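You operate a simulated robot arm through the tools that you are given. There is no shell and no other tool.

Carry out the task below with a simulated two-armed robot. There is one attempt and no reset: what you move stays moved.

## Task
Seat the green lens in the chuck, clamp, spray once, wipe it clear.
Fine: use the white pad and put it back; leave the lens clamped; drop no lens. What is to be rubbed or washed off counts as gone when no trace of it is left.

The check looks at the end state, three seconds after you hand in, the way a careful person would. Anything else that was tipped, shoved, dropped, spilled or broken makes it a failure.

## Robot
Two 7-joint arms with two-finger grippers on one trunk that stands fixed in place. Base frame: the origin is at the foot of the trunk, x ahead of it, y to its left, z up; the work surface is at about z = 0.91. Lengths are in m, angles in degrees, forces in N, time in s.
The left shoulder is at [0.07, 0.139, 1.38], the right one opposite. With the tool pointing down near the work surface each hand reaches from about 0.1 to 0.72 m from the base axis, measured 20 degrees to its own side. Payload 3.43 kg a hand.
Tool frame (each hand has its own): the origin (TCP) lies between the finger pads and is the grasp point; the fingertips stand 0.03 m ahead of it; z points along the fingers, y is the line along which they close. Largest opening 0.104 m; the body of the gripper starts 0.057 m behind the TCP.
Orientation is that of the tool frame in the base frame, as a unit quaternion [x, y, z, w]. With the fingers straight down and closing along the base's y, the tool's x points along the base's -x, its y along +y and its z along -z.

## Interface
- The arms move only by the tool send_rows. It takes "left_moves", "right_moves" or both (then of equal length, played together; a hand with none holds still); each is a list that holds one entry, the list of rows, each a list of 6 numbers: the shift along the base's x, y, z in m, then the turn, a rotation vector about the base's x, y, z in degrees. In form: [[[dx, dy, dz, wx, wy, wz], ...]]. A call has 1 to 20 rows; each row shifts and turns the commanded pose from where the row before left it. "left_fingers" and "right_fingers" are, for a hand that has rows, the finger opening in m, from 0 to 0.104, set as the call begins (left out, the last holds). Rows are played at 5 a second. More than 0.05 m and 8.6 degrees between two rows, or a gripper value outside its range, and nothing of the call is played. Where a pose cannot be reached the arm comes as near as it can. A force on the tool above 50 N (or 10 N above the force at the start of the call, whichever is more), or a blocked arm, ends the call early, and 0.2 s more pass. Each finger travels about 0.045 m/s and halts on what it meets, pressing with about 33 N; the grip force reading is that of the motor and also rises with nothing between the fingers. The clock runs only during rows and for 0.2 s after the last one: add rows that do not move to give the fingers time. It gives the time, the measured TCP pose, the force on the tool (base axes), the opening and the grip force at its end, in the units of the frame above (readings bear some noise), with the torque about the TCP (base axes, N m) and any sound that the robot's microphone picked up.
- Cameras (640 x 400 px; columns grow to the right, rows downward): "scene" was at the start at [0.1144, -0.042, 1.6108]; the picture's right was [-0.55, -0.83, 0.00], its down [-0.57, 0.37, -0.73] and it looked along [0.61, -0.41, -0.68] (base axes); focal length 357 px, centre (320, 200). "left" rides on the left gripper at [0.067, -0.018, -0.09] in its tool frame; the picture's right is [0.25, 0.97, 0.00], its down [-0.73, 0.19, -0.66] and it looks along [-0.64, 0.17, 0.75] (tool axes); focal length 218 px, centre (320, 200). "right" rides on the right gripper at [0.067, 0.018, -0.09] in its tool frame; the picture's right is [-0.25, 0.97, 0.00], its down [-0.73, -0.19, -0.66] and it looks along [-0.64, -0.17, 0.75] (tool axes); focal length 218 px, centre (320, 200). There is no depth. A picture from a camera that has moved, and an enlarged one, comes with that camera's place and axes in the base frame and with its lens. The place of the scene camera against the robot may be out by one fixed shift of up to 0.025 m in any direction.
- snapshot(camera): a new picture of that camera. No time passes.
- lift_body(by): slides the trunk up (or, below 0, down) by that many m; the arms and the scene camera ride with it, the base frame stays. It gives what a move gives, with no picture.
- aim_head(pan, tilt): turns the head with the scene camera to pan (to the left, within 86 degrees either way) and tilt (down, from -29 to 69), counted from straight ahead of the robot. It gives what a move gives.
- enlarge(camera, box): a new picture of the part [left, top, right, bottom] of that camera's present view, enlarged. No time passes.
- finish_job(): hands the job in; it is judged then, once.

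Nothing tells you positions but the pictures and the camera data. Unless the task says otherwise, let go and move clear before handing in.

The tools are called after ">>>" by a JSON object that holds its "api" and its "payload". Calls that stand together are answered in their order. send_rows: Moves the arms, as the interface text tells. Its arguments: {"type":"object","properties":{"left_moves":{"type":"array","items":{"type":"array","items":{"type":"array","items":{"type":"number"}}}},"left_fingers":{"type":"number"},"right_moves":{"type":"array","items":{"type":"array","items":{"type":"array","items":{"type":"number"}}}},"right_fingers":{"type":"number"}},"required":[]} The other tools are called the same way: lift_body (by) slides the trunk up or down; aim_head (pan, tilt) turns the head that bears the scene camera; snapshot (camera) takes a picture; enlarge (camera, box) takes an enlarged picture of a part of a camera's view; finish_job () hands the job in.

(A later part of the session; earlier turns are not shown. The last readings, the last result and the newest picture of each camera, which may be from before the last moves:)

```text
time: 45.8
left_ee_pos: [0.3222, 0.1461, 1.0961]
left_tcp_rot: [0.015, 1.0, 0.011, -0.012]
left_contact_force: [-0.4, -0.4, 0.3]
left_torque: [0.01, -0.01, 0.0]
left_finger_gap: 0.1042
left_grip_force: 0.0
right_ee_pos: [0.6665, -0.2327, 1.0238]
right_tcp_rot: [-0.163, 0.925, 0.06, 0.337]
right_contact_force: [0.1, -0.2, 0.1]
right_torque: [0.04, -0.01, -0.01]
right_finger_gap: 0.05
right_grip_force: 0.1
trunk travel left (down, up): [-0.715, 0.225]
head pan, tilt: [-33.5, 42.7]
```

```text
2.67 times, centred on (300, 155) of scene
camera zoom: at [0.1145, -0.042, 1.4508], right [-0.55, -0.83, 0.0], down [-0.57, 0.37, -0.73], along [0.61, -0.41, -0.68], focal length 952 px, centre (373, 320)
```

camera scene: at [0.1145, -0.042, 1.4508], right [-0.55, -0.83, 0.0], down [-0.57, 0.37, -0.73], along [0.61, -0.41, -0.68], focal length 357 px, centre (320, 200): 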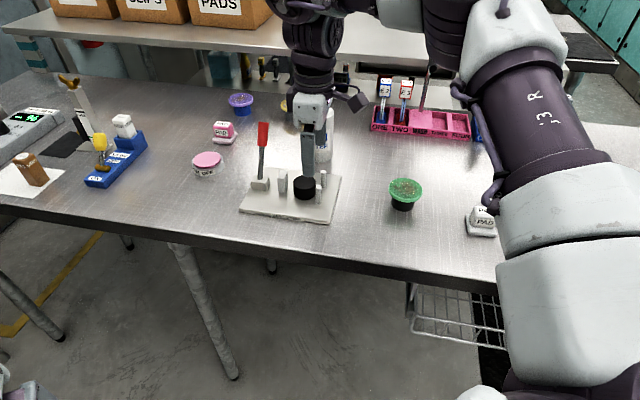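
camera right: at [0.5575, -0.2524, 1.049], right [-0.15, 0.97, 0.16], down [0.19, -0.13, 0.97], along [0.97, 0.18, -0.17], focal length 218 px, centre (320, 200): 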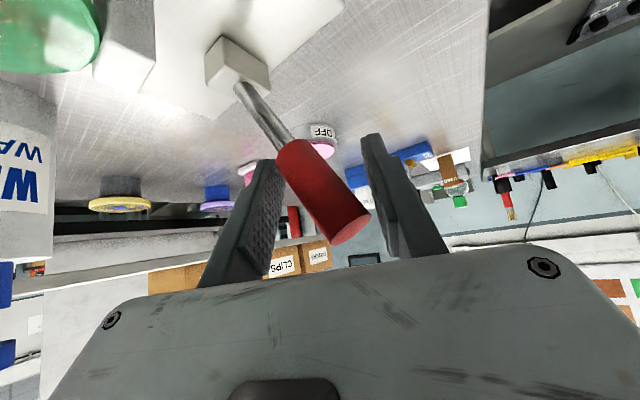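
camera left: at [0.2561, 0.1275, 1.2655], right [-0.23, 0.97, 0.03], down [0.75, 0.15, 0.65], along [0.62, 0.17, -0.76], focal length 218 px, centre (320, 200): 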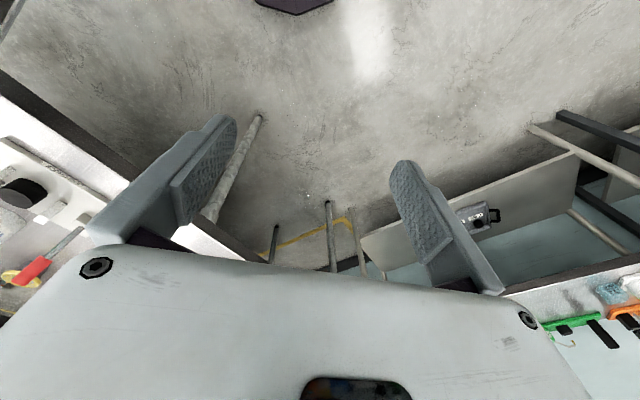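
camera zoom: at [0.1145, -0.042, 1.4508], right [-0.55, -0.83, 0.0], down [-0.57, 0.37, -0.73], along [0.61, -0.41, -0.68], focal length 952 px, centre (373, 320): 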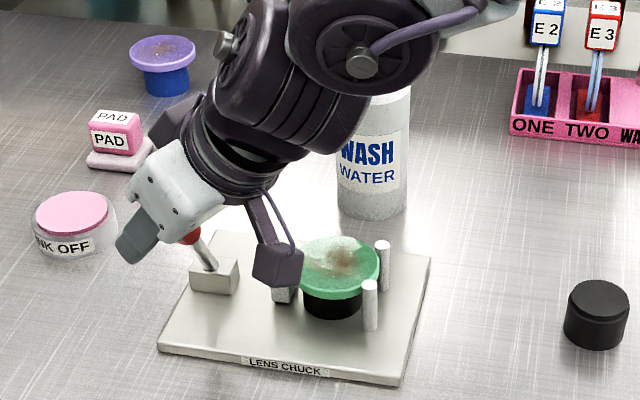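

The lever snapped further over and the lens is now pressed against the pins. I'll push a little more to confirm it has reached its stop.

>>> {"api": "send_rows", "payload": {"right_moves": [[[-0.006, 0.006, -0.005, 0, 0, 0], [-0.005, 0.005, -0.005, 0, 0, 0], [0, 0, 0, 0, 0, 0]]]}}

>>> {"api": "snapshot", "payload": {"camera": "right"}}

>>> {"api": "enlarge", "payload": {"camera": "scene", "box": [230, 80, 370, 230]}}

```text
time: 46.6
left_ee_pos: [0.3227, 0.1446, 1.0964]
left_tcp_rot: [0.014, 1.0, 0.012, -0.011]
left_contact_force: [0.1, 0.0, -0.1]
left_torque: [0.0, -0.05, -0.04]
left_finger_gap: 0.1039
left_grip_force: 0.1
right_ee_pos: [0.6586, -0.2258, 1.0198]
right_tcp_rot: [-0.161, 0.923, 0.059, 0.345]
right_contact_force: [20.9, -13.6, 27.6]
right_torque: [-0.95, -1.03, 0.4]
right_finger_gap: 0.059
right_grip_force: 7.8
trunk travel left (down, up): [-0.715, 0.225]
head pan, tilt: [-33.5, 42.7]
```

```text
taken
camera right: at [0.5497, -0.2449, 1.0433], right [-0.15, 0.98, 0.16], down [0.18, -0.14, 0.97], along [0.97, 0.17, -0.15], focal length 218 px, centre (320, 200)
```

right: 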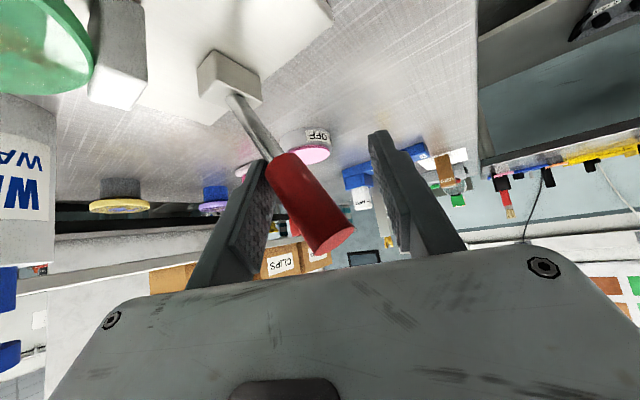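

```text
2.67 times, centred on (300, 155) of scene
camera zoom: at [0.1145, -0.0433, 1.4512], right [-0.55, -0.83, 0.0], down [-0.57, 0.38, -0.73], along [0.61, -0.41, -0.68], focal length 952 px, centre (373, 320)
```

zoom: 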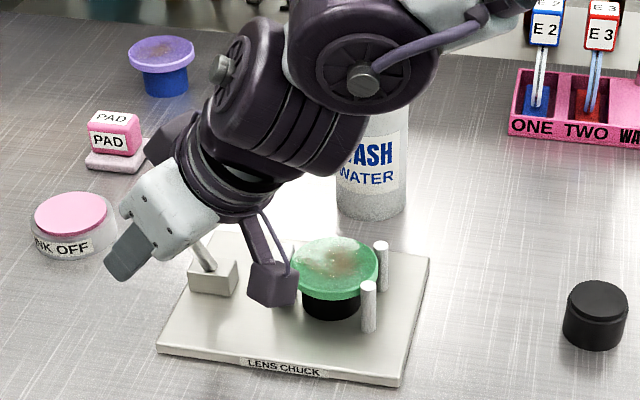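

The force rose firmly, so the lever is at its end stop. I'll relieve the pressure and look at whether the lever holds by itself.

>>> {"api": "send_rows", "payload": {"right_moves": [[[0.004, -0.004, 0.004, 0, 0, 0], [0.004, -0.004, 0.004, 0, 0, 0], [0, 0, 0, 0, 0, 0]]]}}

>>> {"api": "snapshot", "payload": {"camera": "right"}}

```text
time: 47.4
left_ee_pos: [0.3237, 0.1461, 1.0955]
left_tcp_rot: [0.014, 1.0, 0.011, -0.011]
left_contact_force: [-0.3, 0.5, 0.8]
left_torque: [-0.02, -0.01, -0.04]
left_finger_gap: 0.104
left_grip_force: 0.0
right_ee_pos: [0.6607, -0.2309, 1.0211]
right_tcp_rot: [-0.162, 0.927, 0.059, 0.333]
right_contact_force: [5.8, 0.1, -1.9]
right_torque: [0.03, -0.17, 0.17]
right_finger_gap: 0.0511
right_grip_force: 0.8
trunk travel left (down, up): [-0.715, 0.225]
head pan, tilt: [-33.5, 42.7]
```

```text
taken
camera right: at [0.5522, -0.2513, 1.0462], right [-0.15, 0.98, 0.16], down [0.2, -0.13, 0.97], along [0.97, 0.18, -0.18], focal length 218 px, centre (320, 200)
```

right: 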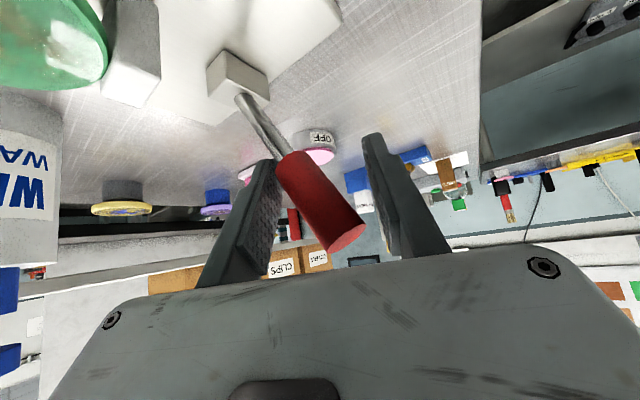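

A slight residual contact remains, so I'll open the fingers wider to free the handle and then withdraw back along the tool axis.

>>> {"api": "send_rows", "payload": {"right_moves": [[[0, 0, 0, 0, 0, 0], [0, 0, 0, 0, 0, 0], [0.002, -0.002, 0.002, 0, 0, 0]]], "right_fingers": 0.085}}

>>> {"api": "snapshot", "payload": {"camera": "right"}}

>>> {"api": "enlarge", "payload": {"camera": "scene", "box": [230, 80, 370, 230]}}

```text
time: 48.2
left_ee_pos: [0.3226, 0.1458, 1.0967]
left_tcp_rot: [0.014, 1.0, 0.012, -0.011]
left_contact_force: [0.3, 0.1, -0.1]
left_torque: [0.0, 0.0, -0.01]
left_finger_gap: 0.104
left_grip_force: 0.0
right_ee_pos: [0.6638, -0.2313, 1.0237]
right_tcp_rot: [-0.163, 0.925, 0.061, 0.337]
right_contact_force: [0.3, -0.2, 0.4]
right_torque: [0.0, -0.02, 0.01]
right_finger_gap: 0.0847
right_grip_force: 0.1
trunk travel left (down, up): [-0.715, 0.225]
head pan, tilt: [-33.5, 42.7]
```

```text
taken
camera right: at [0.555, -0.2526, 1.0505], right [-0.15, 0.97, 0.16], down [0.19, -0.13, 0.97], along [0.97, 0.18, -0.17], focal length 218 px, centre (320, 200)
```

right: 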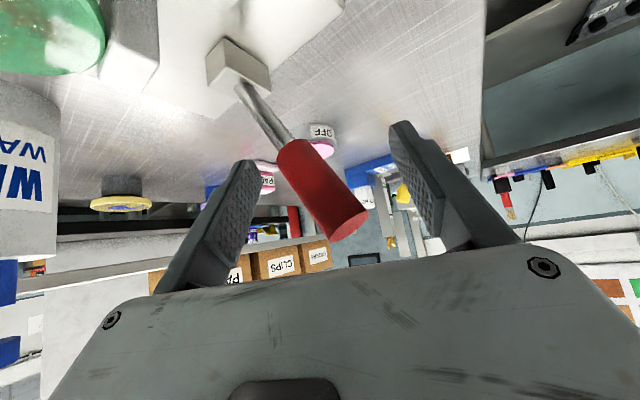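

```text
2.67 times, centred on (300, 155) of scene
camera zoom: at [0.1143, -0.0419, 1.4508], right [-0.55, -0.83, 0.0], down [-0.57, 0.37, -0.73], along [0.61, -0.41, -0.68], focal length 952 px, centre (373, 320)
```

zoom: 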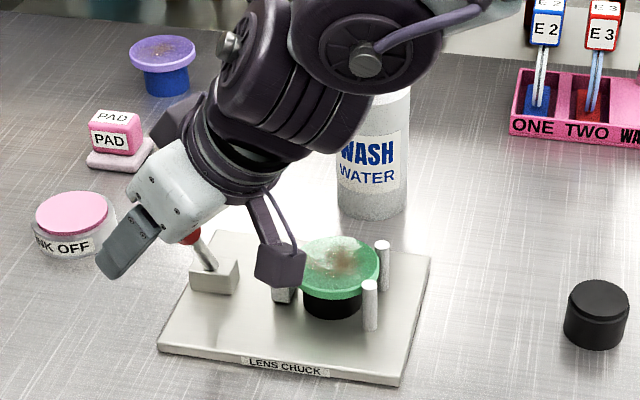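

The hand is free and the lever stays over. I'll withdraw back and up.

>>> {"api": "send_rows", "payload": {"right_moves": [[[-0.015, -0.0055, 0.019, 0, 0, 0], [-0.015, -0.0055, 0.019, 0, 0, 0], [-0.015, -0.0055, 0.019, 0, 0, 0], [-0.015, -0.0055, 0.019, 0, 0, 0], [-0.02, -0.02, 0.01, 0, 0, 0], [-0.02, -0.02, 0, 0, 0, 0], [-0.02, -0.02, 0, 0, 0, 0], [0, 0, 0, 0, 0, 0]]]}}

>>> {"api": "snapshot", "payload": {"camera": "right"}}

>>> {"api": "enlarge", "payload": {"camera": "scene", "box": [230, 80, 370, 230]}}

```text
time: 50.0
left_ee_pos: [0.3235, 0.1462, 1.0962]
left_tcp_rot: [0.014, 1.0, 0.013, -0.012]
left_contact_force: [-0.3, -0.5, -0.6]
left_torque: [0.01, 0.0, -0.03]
left_finger_gap: 0.1042
left_grip_force: 0.0
right_ee_pos: [0.5431, -0.3154, 1.1104]
right_tcp_rot: [-0.164, 0.926, 0.06, 0.336]
right_contact_force: [-0.7, -0.5, 0.2]
right_torque: [-0.02, 0.01, 0.0]
right_finger_gap: 0.0852
right_grip_force: 0.1
trunk travel left (down, up): [-0.715, 0.225]
head pan, tilt: [-33.5, 42.7]
```

```text
taken
camera right: at [0.4359, -0.3355, 1.1357], right [-0.15, 0.98, 0.16], down [0.19, -0.13, 0.97], along [0.97, 0.18, -0.17], focal length 218 px, centre (320, 200)
```

right: 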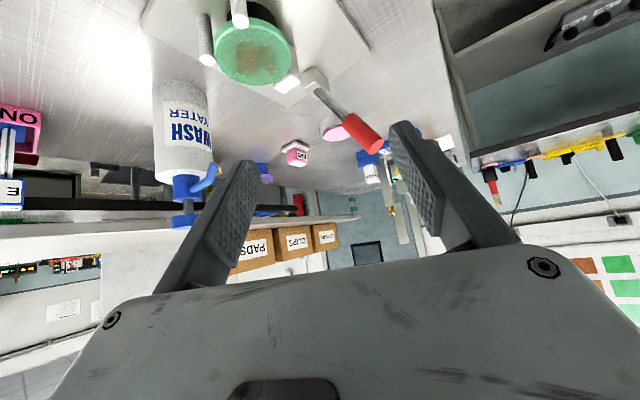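

```text
2.67 times, centred on (300, 155) of scene
camera zoom: at [0.1152, -0.0413, 1.4508], right [-0.55, -0.83, 0.0], down [-0.57, 0.37, -0.73], along [0.61, -0.41, -0.68], focal length 952 px, centre (373, 320)
```

zoom: 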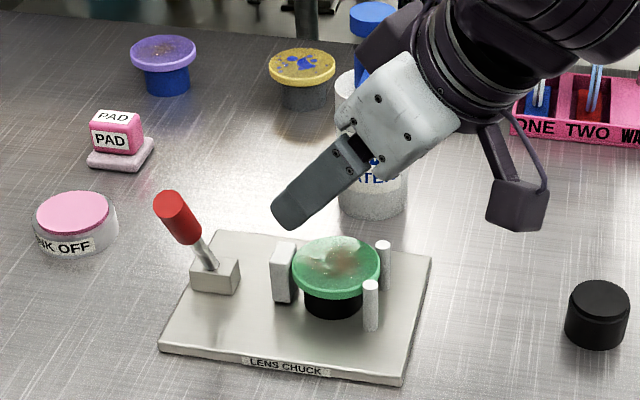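

The lens is now clamped between the jaw and both pins, with the lever over at its stop. Next is the pump: I'll raise the trunk 0.08 m for reach, close the fingers and turn the hand toward the bottle.

>>> {"api": "lift_body", "payload": {"by": 0.08}}

>>> {"api": "send_rows", "payload": {"right_moves": [[[0, 0, 0, 0, 0, -7.5], [0, 0, 0, 0, 0, -7.5], [0, 0, 0, 0, 0, -7.5], [0, 0, 0, 0, 0, -7.5], [0, 0, 0, 0, 0, -7.5], [0, 0, 0, 0, 0, -7.5], [0, 0, 0, -2.11, -4.53, 0], [0, 0, 0, 0, 0, 0]]], "right_fingers": 0.0}}

>>> {"api": "snapshot", "payload": {"camera": "right"}}

>>> {"api": "snapshot", "payload": {"camera": "scene"}}

```text
time: 51.1
left_ee_pos: [0.3208, 0.1458, 1.1759]
left_tcp_rot: [0.014, 1.0, 0.012, -0.011]
left_contact_force: [0.0, 0.0, -0.3]
left_torque: [0.0, 0.02, 0.0]
left_finger_gap: 0.104
left_grip_force: 0.1
right_ee_pos: [0.5449, -0.3154, 1.1908]
right_tcp_rot: [-0.162, 0.925, 0.06, 0.338]
right_contact_force: [0.8, -0.6, -0.9]
right_torque: [0.02, 0.0, 0.01]
right_finger_gap: 0.0851
right_grip_force: 0.1
trunk travel left (down, up): [-0.795, 0.145]
head pan, tilt: [-33.5, 42.7]
```

```text
time: 53.0
left_ee_pos: [0.3223, 0.1457, 1.1766]
left_tcp_rot: [0.014, 1.0, 0.011, -0.011]
left_contact_force: [0.0, -0.7, 1.0]
left_torque: [-0.01, 0.0, 0.03]
left_finger_gap: 0.1041
left_grip_force: 0.1
right_ee_pos: [0.5437, -0.315, 1.1907]
right_tcp_rot: [0.077, 0.921, -0.043, 0.38]
right_contact_force: [0.4, 0.4, -0.1]
right_torque: [0.01, 0.04, -0.02]
right_finger_gap: 0.0002
right_grip_force: 33.2
right hand out of reach, approached as far as the arm can: row 5, 6
trunk travel left (down, up): [-0.795, 0.145]
head pan, tilt: [-33.5, 42.7]
```

```text
taken
camera right: at [0.4378, -0.2782, 1.2054], right [0.35, 0.92, 0.16], down [0.02, -0.18, 0.98], along [0.94, -0.34, -0.08], focal length 218 px, centre (320, 200)
```

right: 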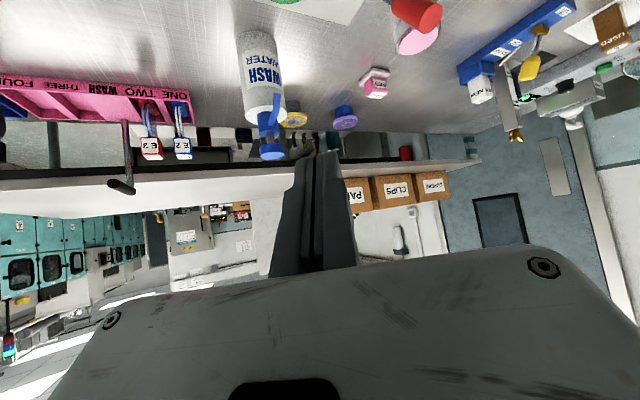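

```text
taken
camera scene: at [0.1145, -0.042, 1.5308], right [-0.55, -0.83, 0.0], down [-0.57, 0.37, -0.73], along [0.61, -0.41, -0.68], focal length 357 px, centre (320, 200)
```

scene: 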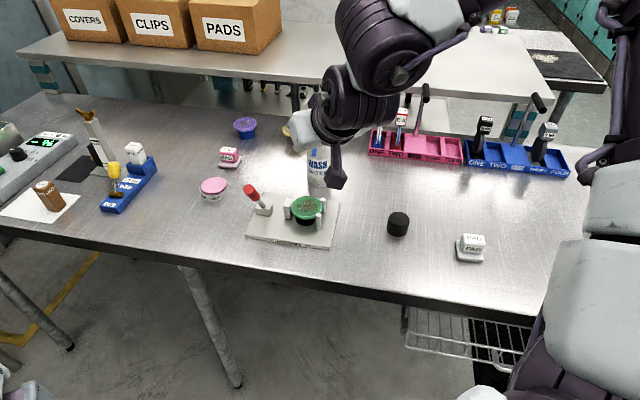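

The hand reached a yaw of about -10 degrees with a 45 degree tilt, which is good enough to press the pump. I'll move above the pump head with the closed fingertips 30 mm above it.

>>> {"api": "send_rows", "payload": {"right_moves": [[[0.03, -0.023, 0, 0, 0, 0], [0.03, -0.023, 0, 0, 0, 0], [0.03, -0.023, -0.005, 0, 0, 0], [0.03, -0.023, -0.01, 0, 0, 0], [0.03, -0.023, -0.013, 0, 0, 0], [0.028, -0.022, -0.013, 0, 0, 0], [0, 0, 0, 0, 0, 0], [0, 0, 0, 0, 0, 0]]]}}

>>> {"api": "snapshot", "payload": {"camera": "right"}}

>>> {"api": "enlarge", "payload": {"camera": "scene", "box": [250, 70, 390, 210]}}

```text
time: 54.8
left_ee_pos: [0.3226, 0.1465, 1.1755]
left_tcp_rot: [0.015, 1.0, 0.011, -0.011]
left_contact_force: [-0.4, -0.4, 0.5]
left_torque: [-0.01, 0.02, 0.02]
left_finger_gap: 0.1042
left_grip_force: 0.0
right_ee_pos: [0.7214, -0.4533, 1.152]
right_tcp_rot: [0.077, 0.921, -0.043, 0.38]
right_contact_force: [0.1, 0.0, 0.6]
right_torque: [-0.01, 0.04, 0.01]
right_finger_gap: 0.0
right_grip_force: 32.9
trunk travel left (down, up): [-0.795, 0.145]
head pan, tilt: [-33.5, 42.7]
```

```text
taken
camera right: at [0.615, -0.4168, 1.1668], right [0.35, 0.93, 0.16], down [0.02, -0.18, 0.98], along [0.94, -0.34, -0.08], focal length 218 px, centre (320, 200)
```

right: 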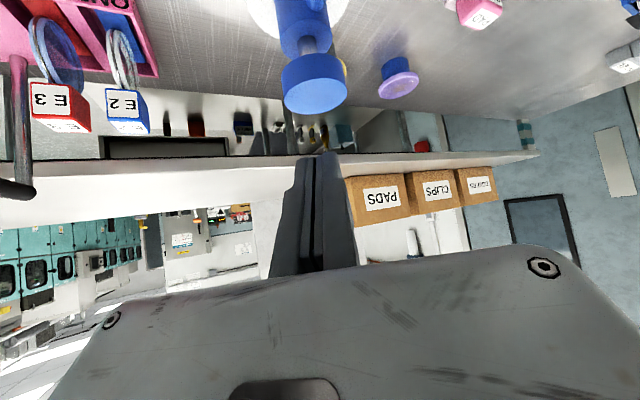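

```text
2.86 times, centred on (320, 140) of scene
camera zoom: at [0.114, -0.0419, 1.5309], right [-0.55, -0.83, 0.0], down [-0.57, 0.37, -0.73], along [0.61, -0.41, -0.68], focal length 1020 px, centre (320, 371)
```

zoom: 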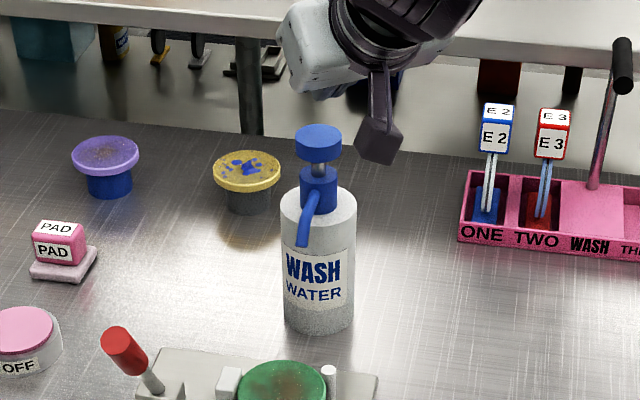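

The fingertips are within 3 mm of the pump axis. I'll lower to just above the pump head.

>>> {"api": "send_rows", "payload": {"right_moves": [[[0.001, 0.002, -0.009, 0, 0, 0], [0, 0, -0.009, 0, 0, 0], [0, 0, -0.007, 0, 0, 0], [0, 0, 0, 0, 0, 0]]]}}

>>> {"api": "enlarge", "payload": {"camera": "right", "box": [240, 60, 400, 180]}}

>>> {"api": "enlarge", "payload": {"camera": "scene", "box": [270, 80, 370, 180]}}

```text
time: 55.8
left_ee_pos: [0.3223, 0.1462, 1.1753]
left_tcp_rot: [0.014, 1.0, 0.012, -0.011]
left_contact_force: [-0.6, 1.0, -0.4]
left_torque: [-0.02, 0.03, 0.02]
left_finger_gap: 0.1038
left_grip_force: 0.1
right_ee_pos: [0.7228, -0.4498, 1.1246]
right_tcp_rot: [0.077, 0.921, -0.043, 0.38]
right_contact_force: [-0.4, -0.1, -0.6]
right_torque: [0.0, 0.0, 0.0]
right_finger_gap: 0.0001
right_grip_force: 33.1
trunk travel left (down, up): [-0.795, 0.145]
head pan, tilt: [-33.5, 42.7]
```

```text
3.33 times, centred on (320, 120) of right
camera zoom: at [0.6171, -0.4133, 1.1404], right [0.35, 0.92, 0.16], down [0.02, -0.18, 0.98], along [0.94, -0.34, -0.08], focal length 728 px, centre (320, 467)
```

zoom: 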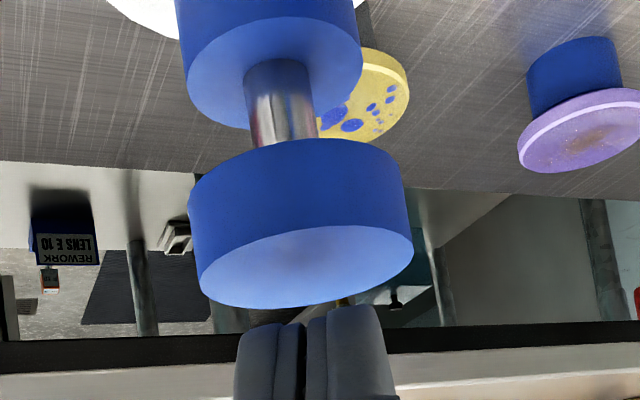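

```text
4.00 times, centred on (320, 130) of scene
camera zoom: at [0.1144, -0.0417, 1.5309], right [-0.55, -0.83, 0.0], down [-0.57, 0.37, -0.73], along [0.61, -0.41, -0.68], focal length 1429 px, centre (320, 480)
```

zoom: 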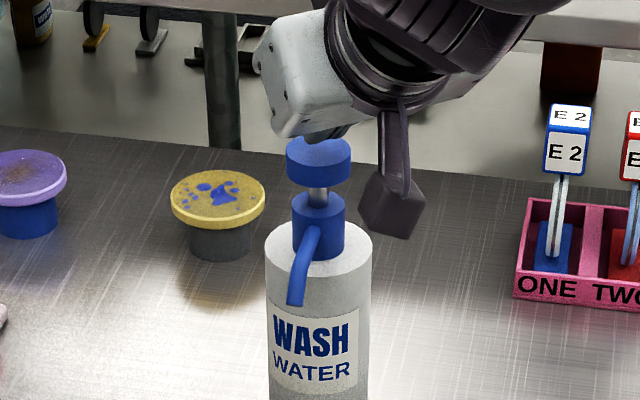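

The fingertips are rounded, so contact comes a few mm lower than the corner model. I'll shift 4 mm back to centre on the head and go down in small steps to find contact.

>>> {"api": "send_rows", "payload": {"right_moves": [[[-0.004, 0, -0.003, 0, 0, 0], [0, 0, -0.002, 0, 0, 0], [0, 0, 0, 0, 0, 0]]]}}

>>> {"api": "enlarge", "payload": {"camera": "right", "box": [240, 60, 400, 180]}}

```text
time: 56.5
left_ee_pos: [0.3215, 0.1462, 1.1755]
left_tcp_rot: [0.014, 1.0, 0.011, -0.011]
left_contact_force: [0.0, -0.1, 0.3]
left_torque: [0.02, 0.01, 0.0]
left_finger_gap: 0.1043
left_grip_force: 0.1
right_ee_pos: [0.7202, -0.4505, 1.12]
right_tcp_rot: [0.077, 0.921, -0.044, 0.379]
right_contact_force: [-0.8, 0.6, 0.8]
right_torque: [-0.03, -0.03, -0.03]
right_finger_gap: 0.0001
right_grip_force: 33.0
trunk travel left (down, up): [-0.795, 0.145]
head pan, tilt: [-33.5, 42.7]
```

```text
3.33 times, centred on (320, 120) of right
camera zoom: at [0.6137, -0.4128, 1.1354], right [0.35, 0.92, 0.16], down [0.02, -0.18, 0.98], along [0.94, -0.34, -0.08], focal length 728 px, centre (320, 467)
```

zoom: 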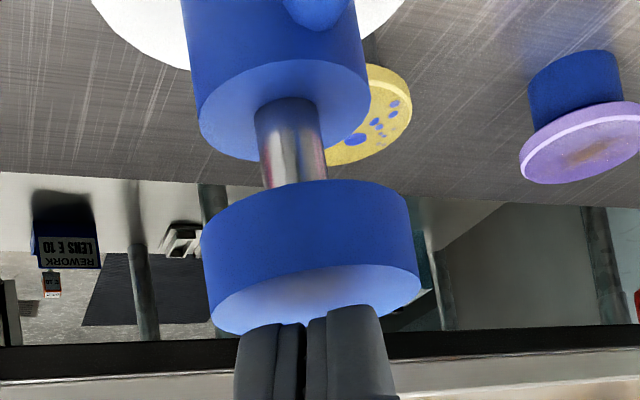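

>>> {"api": "send_rows", "payload": {"right_moves": [[[0, 0, -0.0015, 0, 0, 0], [0, 0, -0.0015, 0, 0, 0], [0, 0, 0, 0, 0, 0]]]}}

>>> {"api": "enlarge", "payload": {"camera": "right", "box": [240, 60, 400, 180]}}

```text
time: 57.4
left_ee_pos: [0.3224, 0.1463, 1.1764]
left_tcp_rot: [0.015, 1.0, 0.012, -0.01]
left_contact_force: [-0.6, 0.2, 0.4]
left_torque: [0.04, 0.02, 0.01]
left_finger_gap: 0.1038
left_grip_force: 0.1
right_ee_pos: [0.7181, -0.4493, 1.1181]
right_tcp_rot: [0.077, 0.921, -0.043, 0.38]
right_contact_force: [0.2, -0.1, 0.0]
right_torque: [-0.04, -0.01, 0.02]
right_finger_gap: 0.0001
right_grip_force: 34.6
trunk travel left (down, up): [-0.795, 0.145]
head pan, tilt: [-33.5, 42.7]
```

```text
3.33 times, centred on (320, 120) of right
camera zoom: at [0.6134, -0.4121, 1.1325], right [0.35, 0.92, 0.16], down [0.02, -0.18, 0.98], along [0.94, -0.34, -0.08], focal length 728 px, centre (320, 467)
```

zoom: 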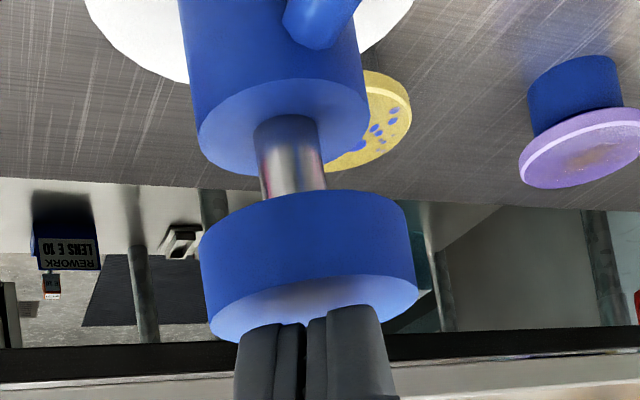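

Still no contact, only a couple of mm to go. I'll press now in one smooth stroke, without releasing until I have read the result.

>>> {"api": "send_rows", "payload": {"right_moves": [[[0, 0, -0.003, 0, 0, 0], [0, 0, -0.003, 0, 0, 0], [0, 0, -0.003, 0, 0, 0], [0, 0, -0.002, 0, 0, 0], [0, 0, 0, 0, 0, 0]]]}}

>>> {"api": "enlarge", "payload": {"camera": "right", "box": [240, 60, 400, 180]}}

>>> {"api": "enlarge", "payload": {"camera": "scene", "box": [240, 80, 380, 260]}}

```text
time: 58.5
left_ee_pos: [0.3221, 0.1465, 1.1762]
left_tcp_rot: [0.014, 1.0, 0.011, -0.01]
left_contact_force: [0.0, -0.8, -0.1]
left_torque: [0.0, -0.01, -0.02]
left_finger_gap: 0.104
left_grip_force: 0.2
right_ee_pos: [0.7198, -0.4479, 1.1063]
right_tcp_rot: [0.076, 0.921, -0.043, 0.379]
right_contact_force: [1.5, 1.0, 3.1]
right_torque: [0.04, -0.06, -0.04]
right_finger_gap: 0.0058
right_grip_force: 35.0
trunk travel left (down, up): [-0.795, 0.145]
head pan, tilt: [-33.5, 42.7]
heard: click
```

```text
3.33 times, centred on (320, 120) of right
camera zoom: at [0.6135, -0.4114, 1.1214], right [0.35, 0.93, 0.16], down [0.02, -0.18, 0.98], along [0.94, -0.34, -0.08], focal length 728 px, centre (320, 467)
```

zoom: 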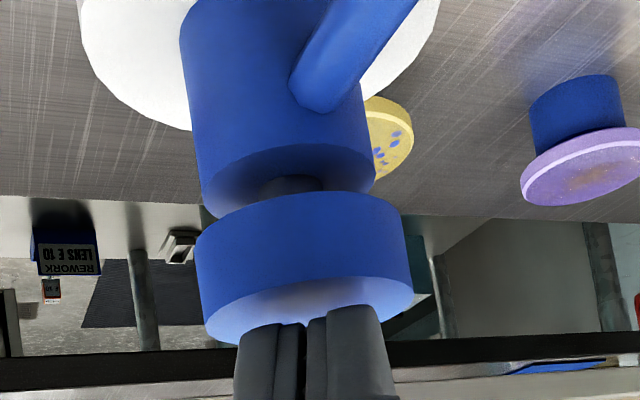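

```text
2.22 times, centred on (310, 170) of scene
camera zoom: at [0.1142, -0.0415, 1.5309], right [-0.55, -0.83, 0.0], down [-0.57, 0.37, -0.73], along [0.61, -0.41, -0.68], focal length 794 px, centre (342, 267)
```

zoom: 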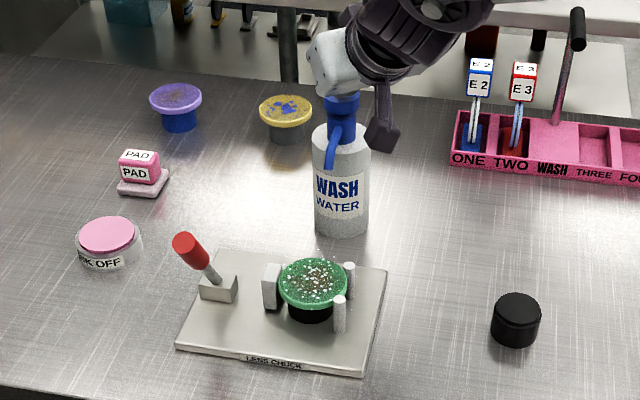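

I heard a click and the lens now shows fresh water droplets: it has been sprayed once. I'll lift straight off the pump.

>>> {"api": "send_rows", "payload": {"right_moves": [[[0, 0, 0.01, 0, 0, 0], [0, 0, 0.02, 0, 0, 0], [0, 0, 0.03, 0, 0, 0], [-0.03, 0.01, 0.01, 0, 0, 0], [-0.04, 0.02, 0.0, 0, 0, 0], [-0.04, 0.02, 0.0, 0, 0, 0], [-0.04, 0.02, 0.0, 0, 0, 0], [0, 0, 0, 0, 0, 0]]]}}

>>> {"api": "enlarge", "payload": {"camera": "scene", "box": [240, 80, 380, 260]}}

>>> {"api": "enlarge", "payload": {"camera": "scene", "box": [275, 180, 335, 235]}}

>>> {"api": "snapshot", "payload": {"camera": "scene"}}

```text
time: 60.4
left_ee_pos: [0.3223, 0.1458, 1.1748]
left_tcp_rot: [0.014, 1.0, 0.012, -0.01]
left_contact_force: [-0.8, -0.2, 0.3]
left_torque: [-0.02, 0.03, 0.0]
left_finger_gap: 0.1042
left_grip_force: 0.0
right_ee_pos: [0.5685, -0.381, 1.1739]
right_tcp_rot: [0.077, 0.921, -0.043, 0.379]
right_contact_force: [-0.6, 0.2, 0.2]
right_torque: [-0.02, 0.0, 0.0]
right_finger_gap: 0.0
right_grip_force: 34.7
trunk travel left (down, up): [-0.795, 0.145]
head pan, tilt: [-33.5, 42.7]
```

```text
2.22 times, centred on (310, 170) of scene
camera zoom: at [0.1149, -0.0423, 1.5308], right [-0.55, -0.83, 0.0], down [-0.57, 0.37, -0.73], along [0.61, -0.41, -0.68], focal length 794 px, centre (342, 267)
```

zoom: 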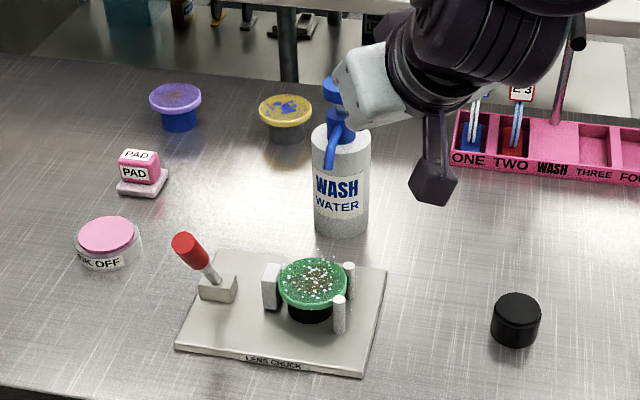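

```text
7.27 times, centred on (305, 208) of scene
camera zoom: at [0.1149, -0.0423, 1.5308], right [-0.55, -0.83, 0.0], down [-0.57, 0.37, -0.73], along [0.61, -0.41, -0.68], focal length 2598 px, centre (429, 146)
```

zoom: 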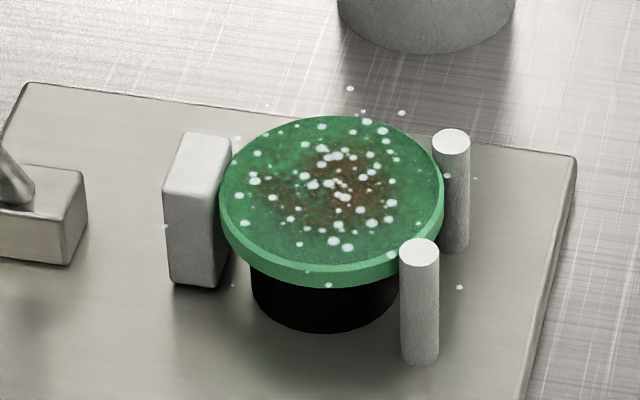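

```text
taken
camera scene: at [0.1149, -0.0423, 1.5308], right [-0.55, -0.83, 0.0], down [-0.57, 0.37, -0.73], along [0.61, -0.41, -0.68], focal length 357 px, centre (320, 200)
```

scene: 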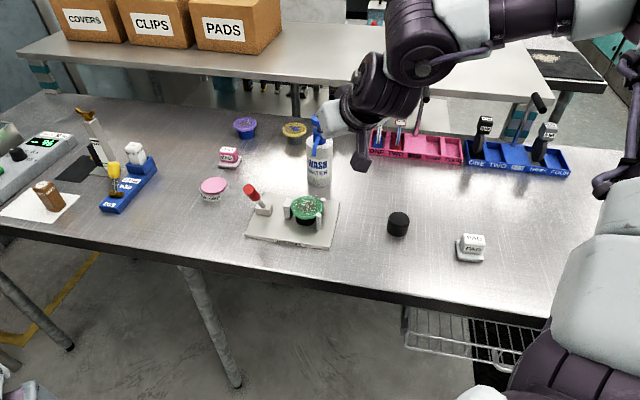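

The lens is covered with droplets over the brown smear, and still firmly clamped. Now for the white pad: I'll bring the right hand upright above it and open the fingers to look closely.

>>> {"api": "send_rows", "payload": {"right_moves": [[[-0.026, -0.02, 0.0, 1.31, 7.38, 0], [-0.026, -0.02, 0.0, 1.31, 7.38, 0], [-0.026, -0.02, 0.0, 1.31, 7.38, 0], [-0.026, -0.02, -0.005, 1.31, 7.38, 0], [-0.026, -0.02, -0.01, 1.31, 7.38, 0], [-0.026, -0.025, -0.01, 1.31, 7.38, 0], [-0.03, -0.025, -0.01, 0, 0, 0], [-0.03, -0.025, -0.01, 0, 0, 0], [0, 0, 0, 0, 0, 0]]], "right_fingers": 0.09}}

>>> {"api": "snapshot", "payload": {"camera": "right"}}

>>> {"api": "snapshot", "payload": {"camera": "scene"}}

```text
time: 62.4
left_ee_pos: [0.3231, 0.1463, 1.1754]
left_tcp_rot: [0.014, 1.0, 0.011, -0.011]
left_contact_force: [1.2, -0.3, -0.8]
left_torque: [-0.01, 0.02, -0.01]
left_finger_gap: 0.1041
left_grip_force: 0.0
right_ee_pos: [0.3522, -0.5545, 1.1297]
right_tcp_rot: [0.08, 0.997, -0.008, -0.003]
right_contact_force: [0.4, 0.2, 0.8]
right_torque: [-0.05, 0.02, -0.01]
right_finger_gap: 0.0899
right_grip_force: 0.0
trunk travel left (down, up): [-0.795, 0.145]
head pan, tilt: [-33.5, 42.7]
```

```text
taken
camera right: at [0.29, -0.5248, 1.2183], right [0.4, 0.91, -0.02], down [0.69, -0.29, 0.66], along [0.6, -0.28, -0.75], focal length 218 px, centre (320, 200)
```

right: 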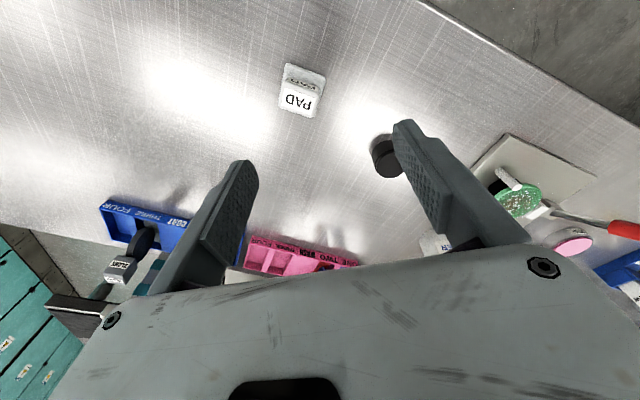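

```text
taken
camera scene: at [0.1164, -0.0408, 1.5307], right [-0.55, -0.83, 0.0], down [-0.57, 0.37, -0.73], along [0.61, -0.41, -0.68], focal length 357 px, centre (320, 200)
```

scene: 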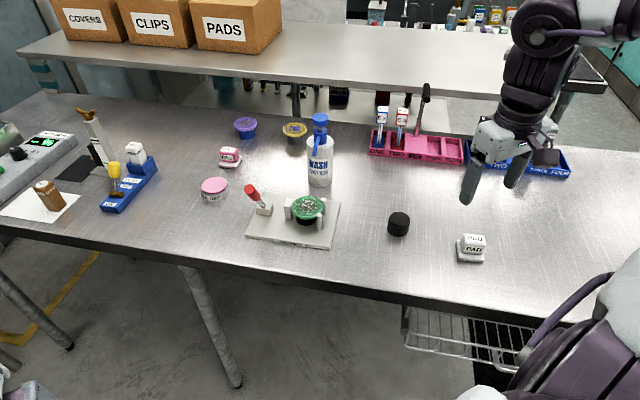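

>>> {"api": "enlarge", "payload": {"camera": "right", "box": [260, 50, 350, 130]}}

>>> {"api": "enlarge", "payload": {"camera": "scene", "box": [450, 225, 500, 270]}}

```text
5.00 times, centred on (305, 90) of right
camera zoom: at [0.29, -0.5248, 1.2183], right [0.4, 0.91, -0.02], down [0.69, -0.29, 0.66], along [0.6, -0.28, -0.75], focal length 1091 px, centre (395, 750)
```

zoom: 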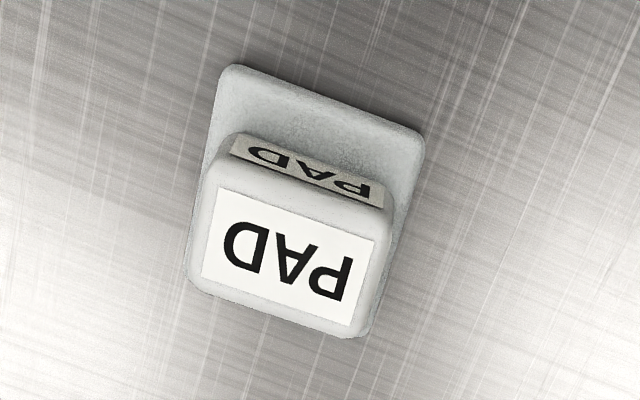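

```text
8.89 times, centred on (475, 248) of scene
camera zoom: at [0.1164, -0.0408, 1.5307], right [-0.55, -0.83, 0.0], down [-0.57, 0.37, -0.73], along [0.61, -0.41, -0.68], focal length 3175 px, centre (-1058, -222)
```

zoom: 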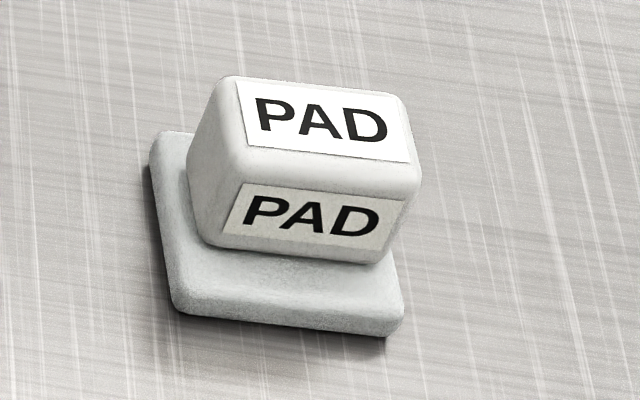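

The white pad is a 52 mm square centred at about (0.3527, -0.585), turned 49.5 degrees. Its handle is 41 x 24 mm with the top near z = 0.955. I'll turn the hand to yaw -40 degrees with 15 degrees of tilt (the same tilt gives reach later at the chuck) and hover above it.

>>> {"api": "send_rows", "payload": {"right_moves": [[[0, -0.007, -0.01, 0, 0, -7.83], [0, -0.007, -0.01, 0, 0, -7.83], [-0.001, -0.007, -0.01, 0, 0, -7.83], [-0.001, -0.0065, -0.01, 0, 0, -7.83], [-0.001, 0, -0.02, -4.57, -6.08, 0], [0, 0, -0.02, -4.57, -6.08, 0], [0, 0, 0, 0, 0, 0], [0, 0, 0, 0, 0, 0]]], "right_fingers": 0.07}}

>>> {"api": "snapshot", "payload": {"camera": "right"}}

>>> {"api": "enlarge", "payload": {"camera": "scene", "box": [420, 180, 520, 280]}}

```text
time: 64.2
left_ee_pos: [0.3213, 0.1456, 1.1767]
left_tcp_rot: [0.015, 1.0, 0.011, -0.01]
left_contact_force: [0.1, 0.6, -0.3]
left_torque: [0.01, 0.0, -0.03]
left_finger_gap: 0.104
left_grip_force: 0.1
right_ee_pos: [0.3511, -0.5825, 1.0509]
right_tcp_rot: [0.344, 0.93, -0.044, 0.125]
right_contact_force: [-0.5, -0.6, 0.4]
right_torque: [0.0, -0.02, 0.01]
right_finger_gap: 0.0697
right_grip_force: 0.0
trunk travel left (down, up): [-0.795, 0.145]
head pan, tilt: [-33.5, 42.7]
```

```text
taken
camera right: at [0.2959, -0.5121, 1.1192], right [0.82, 0.58, 0.07], down [0.28, -0.49, 0.82], along [0.51, -0.65, -0.56], focal length 218 px, centre (320, 200)
```

right: 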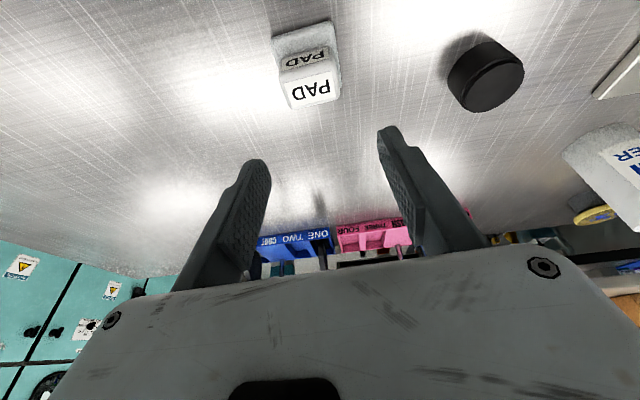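

```text
4.00 times, centred on (470, 230) of scene
camera zoom: at [0.1144, -0.0425, 1.5308], right [-0.55, -0.83, 0.0], down [-0.57, 0.37, -0.73], along [0.61, -0.41, -0.68], focal length 1429 px, centre (-280, 80)
```

zoom: 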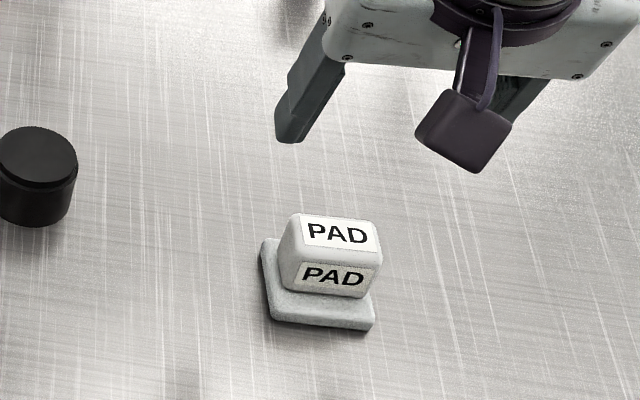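

>>> {"api": "enlarge", "payload": {"camera": "right", "box": [260, 15, 360, 115]}}

```text
4.00 times, centred on (310, 65) of right
camera zoom: at [0.2959, -0.5121, 1.1192], right [0.82, 0.58, 0.07], down [0.28, -0.49, 0.82], along [0.51, -0.65, -0.56], focal length 873 px, centre (360, 740)
```

zoom: 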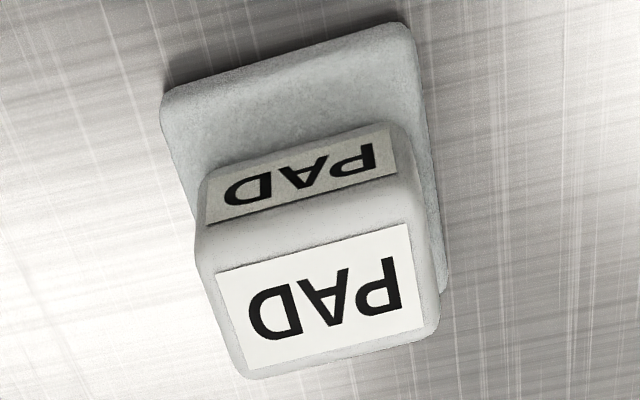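

The pad centre is confirmed at (0.352, -0.5845) and its edges are square to the fingers. I'll descend around the handle.

>>> {"api": "send_rows", "payload": {"right_moves": [[[-0.0026, 0.0013, -0.02, 0, 0, 0], [0, 0, -0.03, 0, 0, 0], [0, 0, -0.025, 0, 0, 0], [0, 0, -0.012, 0, 0, 0], [0, 0, -0.004, 0, 0, 0], [0, 0, 0, 0, 0, 0]]]}}

>>> {"api": "snapshot", "payload": {"camera": "right"}}

>>> {"api": "enlarge", "payload": {"camera": "scene", "box": [430, 210, 510, 280]}}

```text
time: 65.5
left_ee_pos: [0.3215, 0.1459, 1.1753]
left_tcp_rot: [0.014, 1.0, 0.011, -0.01]
left_contact_force: [-0.3, -0.4, -0.3]
left_torque: [0.02, -0.02, 0.03]
left_finger_gap: 0.1041
left_grip_force: 0.0
right_ee_pos: [0.346, -0.5823, 0.9578]
right_tcp_rot: [0.345, 0.929, -0.045, 0.124]
right_contact_force: [0.2, -0.4, -0.2]
right_torque: [0.01, 0.03, 0.03]
right_finger_gap: 0.0702
right_grip_force: 0.1
trunk travel left (down, up): [-0.795, 0.145]
head pan, tilt: [-33.5, 42.7]
```

```text
taken
camera right: at [0.291, -0.5116, 1.028], right [0.82, 0.58, 0.07], down [0.28, -0.49, 0.82], along [0.51, -0.65, -0.56], focal length 218 px, centre (320, 200)
```

right: 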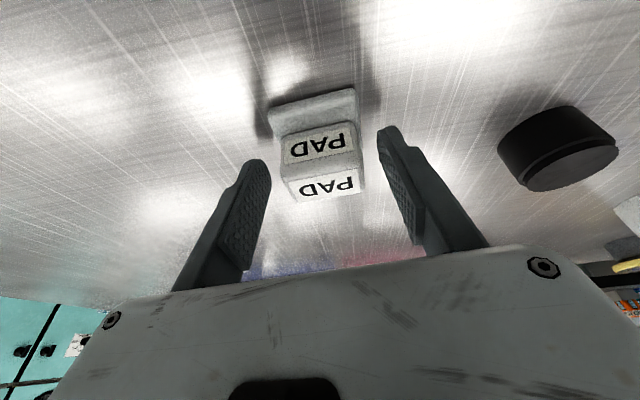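

```text
5.71 times, centred on (470, 245) of scene
camera zoom: at [0.1144, -0.042, 1.5308], right [-0.55, -0.83, 0.0], down [-0.57, 0.37, -0.73], along [0.61, -0.41, -0.68], focal length 2041 px, centre (-537, -57)
```

zoom: 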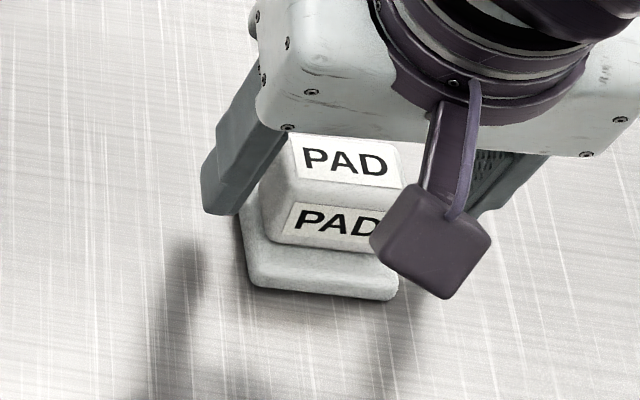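

The fingers straddle the handle with its centre on their line. I'll make a 2 mm correction and close.

>>> {"api": "send_rows", "payload": {"right_moves": [[[0.002, 0.001, 0, 0, 0, 0], [0, 0, 0, 0, 0, 0]]]}}

>>> {"api": "send_rows", "payload": {"right_moves": [[[0, 0, 0, 0, 0, 0], [0, 0, 0, 0, 0, 0], [0, 0, 0, 0, 0, 0], [0, 0, 0, 0, 0, 0], [0, 0, 0, 0, 0, 0]]], "right_fingers": 0.028}}

>>> {"api": "snapshot", "payload": {"camera": "right"}}

>>> {"api": "enlarge", "payload": {"camera": "scene", "box": [430, 210, 510, 280]}}

```text
time: 66.2
left_ee_pos: [0.3231, 0.1451, 1.1754]
left_tcp_rot: [0.013, 1.0, 0.011, -0.01]
left_contact_force: [0.5, -0.1, -0.8]
left_torque: [0.0, 0.05, -0.01]
left_finger_gap: 0.104
left_grip_force: 0.1
right_ee_pos: [0.35, -0.5808, 0.9585]
right_tcp_rot: [0.344, 0.929, -0.045, 0.125]
right_contact_force: [-0.8, 0.1, -0.2]
right_torque: [-0.02, 0.02, 0.04]
right_finger_gap: 0.07
right_grip_force: 0.1
trunk travel left (down, up): [-0.795, 0.145]
head pan, tilt: [-33.5, 42.7]
```

```text
time: 67.3
left_ee_pos: [0.3228, 0.1464, 1.1765]
left_tcp_rot: [0.014, 1.0, 0.012, -0.011]
left_contact_force: [0.3, 0.2, -0.8]
left_torque: [0.03, -0.01, 0.02]
left_finger_gap: 0.104
left_grip_force: 0.1
right_ee_pos: [0.3498, -0.5804, 0.9588]
right_tcp_rot: [0.344, 0.93, -0.044, 0.123]
right_contact_force: [-0.4, 0.2, 0.0]
right_torque: [0.0, 0.03, 0.02]
right_finger_gap: 0.043
right_grip_force: 33.1
trunk travel left (down, up): [-0.795, 0.145]
head pan, tilt: [-33.5, 42.7]
```

```text
taken
camera right: at [0.2938, -0.5103, 1.0281], right [0.82, 0.58, 0.07], down [0.28, -0.49, 0.82], along [0.51, -0.65, -0.56], focal length 218 px, centre (320, 200)
```

right: 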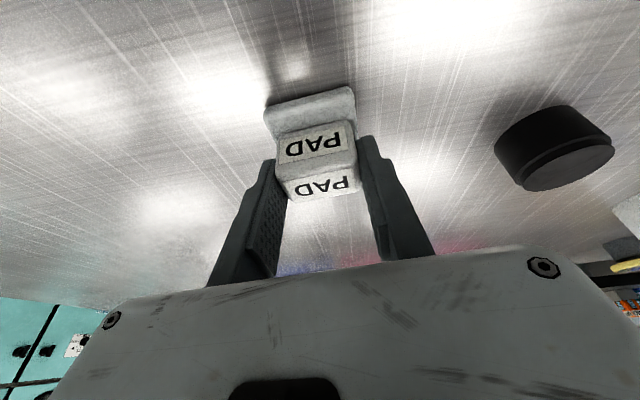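

```text
5.71 times, centred on (470, 245) of scene
camera zoom: at [0.1145, -0.0421, 1.5308], right [-0.55, -0.83, 0.0], down [-0.57, 0.37, -0.73], along [0.61, -0.41, -0.68], focal length 2041 px, centre (-537, -57)
```

zoom: 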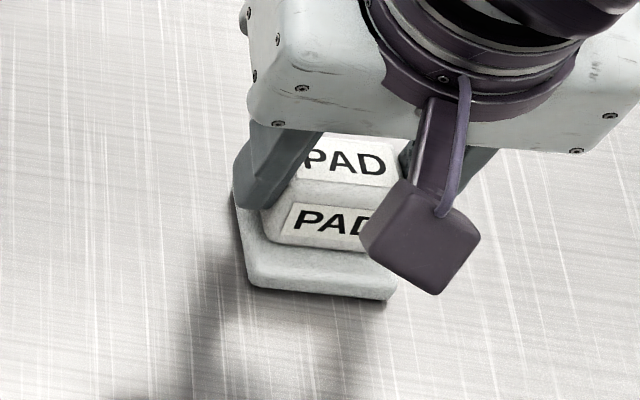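

The pad handle is gripped (gap 43 mm, 33 N). I'll lift it straight up.

>>> {"api": "send_rows", "payload": {"right_moves": [[[0, 0, 0.01, 0, 0, 0], [0, 0, 0.03, 0, 0, 0], [0, 0, 0.03, 0, 0, 0], [0, 0, 0.031, 0, 0, 0], [0, 0, 0, 0, 0, 0]]]}}

>>> {"api": "snapshot", "payload": {"camera": "right"}}

>>> {"api": "enlarge", "payload": {"camera": "scene", "box": [420, 160, 520, 280]}}

```text
time: 68.5
left_ee_pos: [0.3227, 0.1455, 1.1764]
left_tcp_rot: [0.014, 1.0, 0.011, -0.011]
left_contact_force: [0.4, -0.2, 0.4]
left_torque: [-0.01, 0.01, 0.03]
left_finger_gap: 0.1038
left_grip_force: 0.0
right_ee_pos: [0.3482, -0.5782, 1.0614]
right_tcp_rot: [0.344, 0.93, -0.044, 0.124]
right_contact_force: [-0.5, -0.6, 0.1]
right_torque: [-0.01, -0.02, 0.01]
right_finger_gap: 0.0426
right_grip_force: 32.6
trunk travel left (down, up): [-0.795, 0.145]
head pan, tilt: [-33.5, 42.7]
```

```text
taken
camera right: at [0.2928, -0.5065, 1.1296], right [0.82, 0.58, 0.07], down [0.28, -0.49, 0.82], along [0.51, -0.65, -0.56], focal length 218 px, centre (320, 200)
```

right: 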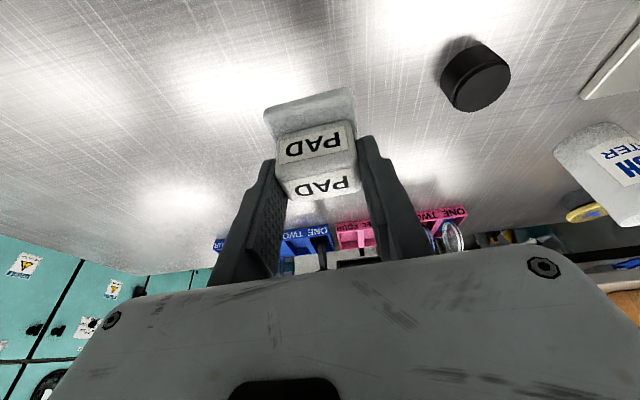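

```text
3.33 times, centred on (470, 220) of scene
camera zoom: at [0.1147, -0.0423, 1.5308], right [-0.55, -0.83, 0.0], down [-0.57, 0.37, -0.73], along [0.61, -0.41, -0.68], focal length 1191 px, centre (-180, 133)
```

zoom: 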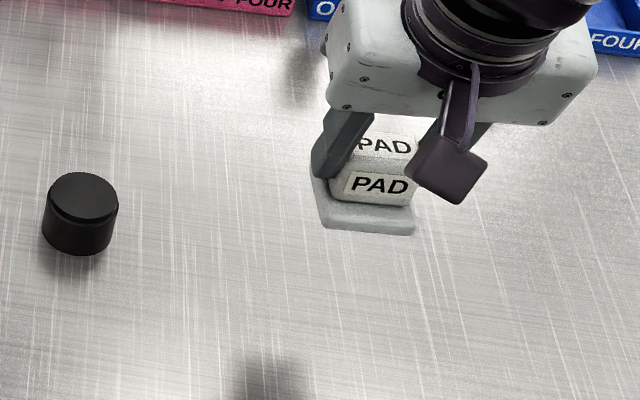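

The pad is held square in the fingers. I'll carry it across to above the lens, turning to yaw 0 so the pad sits diamond-wise between the pins and the jaw.

>>> {"api": "send_rows", "payload": {"right_moves": [[[0.0266, 0.0236, 0, 0, 0, 4.05], [0.0266, 0.0236, 0, 0, 0, 4.05], [0.0266, 0.0236, 0, 0, 0, 4.05], [0.0266, 0.0236, 0, 0, 0, 4.05], [0.0266, 0.0236, 0, 0, 0, 4.05], [0.0266, 0.0236, 0, 0, 0, 4.05], [0.0266, 0.0236, 0, 0, 0, 4.05], [0.0266, 0.0236, 0, 0, 0, 4.05], [0.0266, 0.0236, 0, 0, 0, 4.05], [0.0266, 0.0236, 0, 0, 0, 4.05], [0, 0, 0, 0, 0, 0], [0, 0, 0, 0, 0, 0]]]}}

>>> {"api": "snapshot", "payload": {"camera": "right"}}

>>> {"api": "enlarge", "payload": {"camera": "scene", "box": [230, 90, 380, 260]}}

```text
time: 71.2
left_ee_pos: [0.3217, 0.1457, 1.1776]
left_tcp_rot: [0.014, 1.0, 0.011, -0.011]
left_contact_force: [0.0, 0.3, 0.4]
left_torque: [-0.01, 0.0, -0.02]
left_finger_gap: 0.104
left_grip_force: 0.0
right_ee_pos: [0.6157, -0.3443, 1.0596]
right_tcp_rot: [0.001, 0.991, 0.001, 0.131]
right_contact_force: [-0.6, 0.4, -0.4]
right_torque: [0.01, -0.01, 0.02]
right_finger_gap: 0.0428
right_grip_force: 33.5
trunk travel left (down, up): [-0.795, 0.145]
head pan, tilt: [-33.5, 42.7]
```

```text
taken
camera right: at [0.5276, -0.3266, 1.1282], right [0.25, 0.97, 0.07], down [0.53, -0.19, 0.82], along [0.81, -0.17, -0.56], focal length 218 px, centre (320, 200)
```

right: 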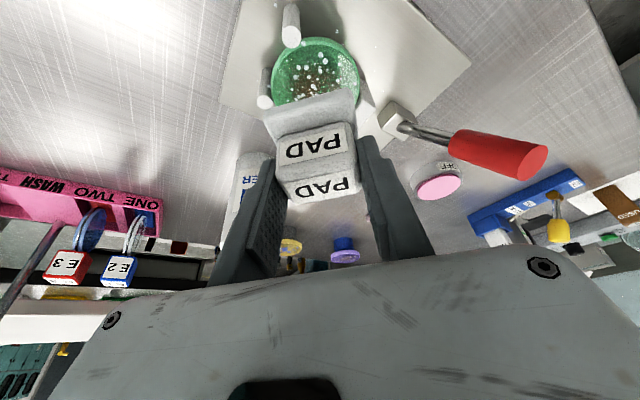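

```text
2.35 times, centred on (305, 175) of scene
camera zoom: at [0.1142, -0.0423, 1.5309], right [-0.55, -0.83, 0.0], down [-0.57, 0.37, -0.73], along [0.61, -0.41, -0.68], focal length 840 px, centre (355, 259)
```

zoom: 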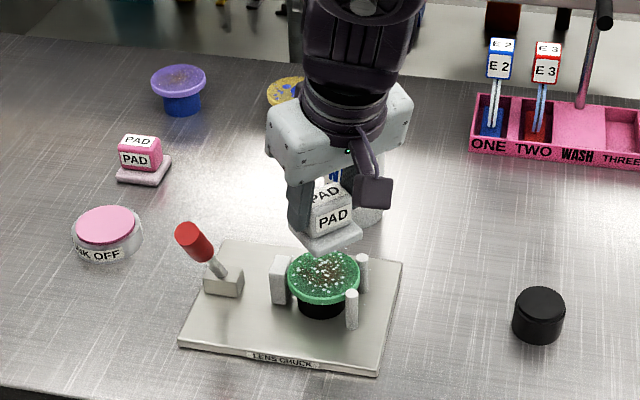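

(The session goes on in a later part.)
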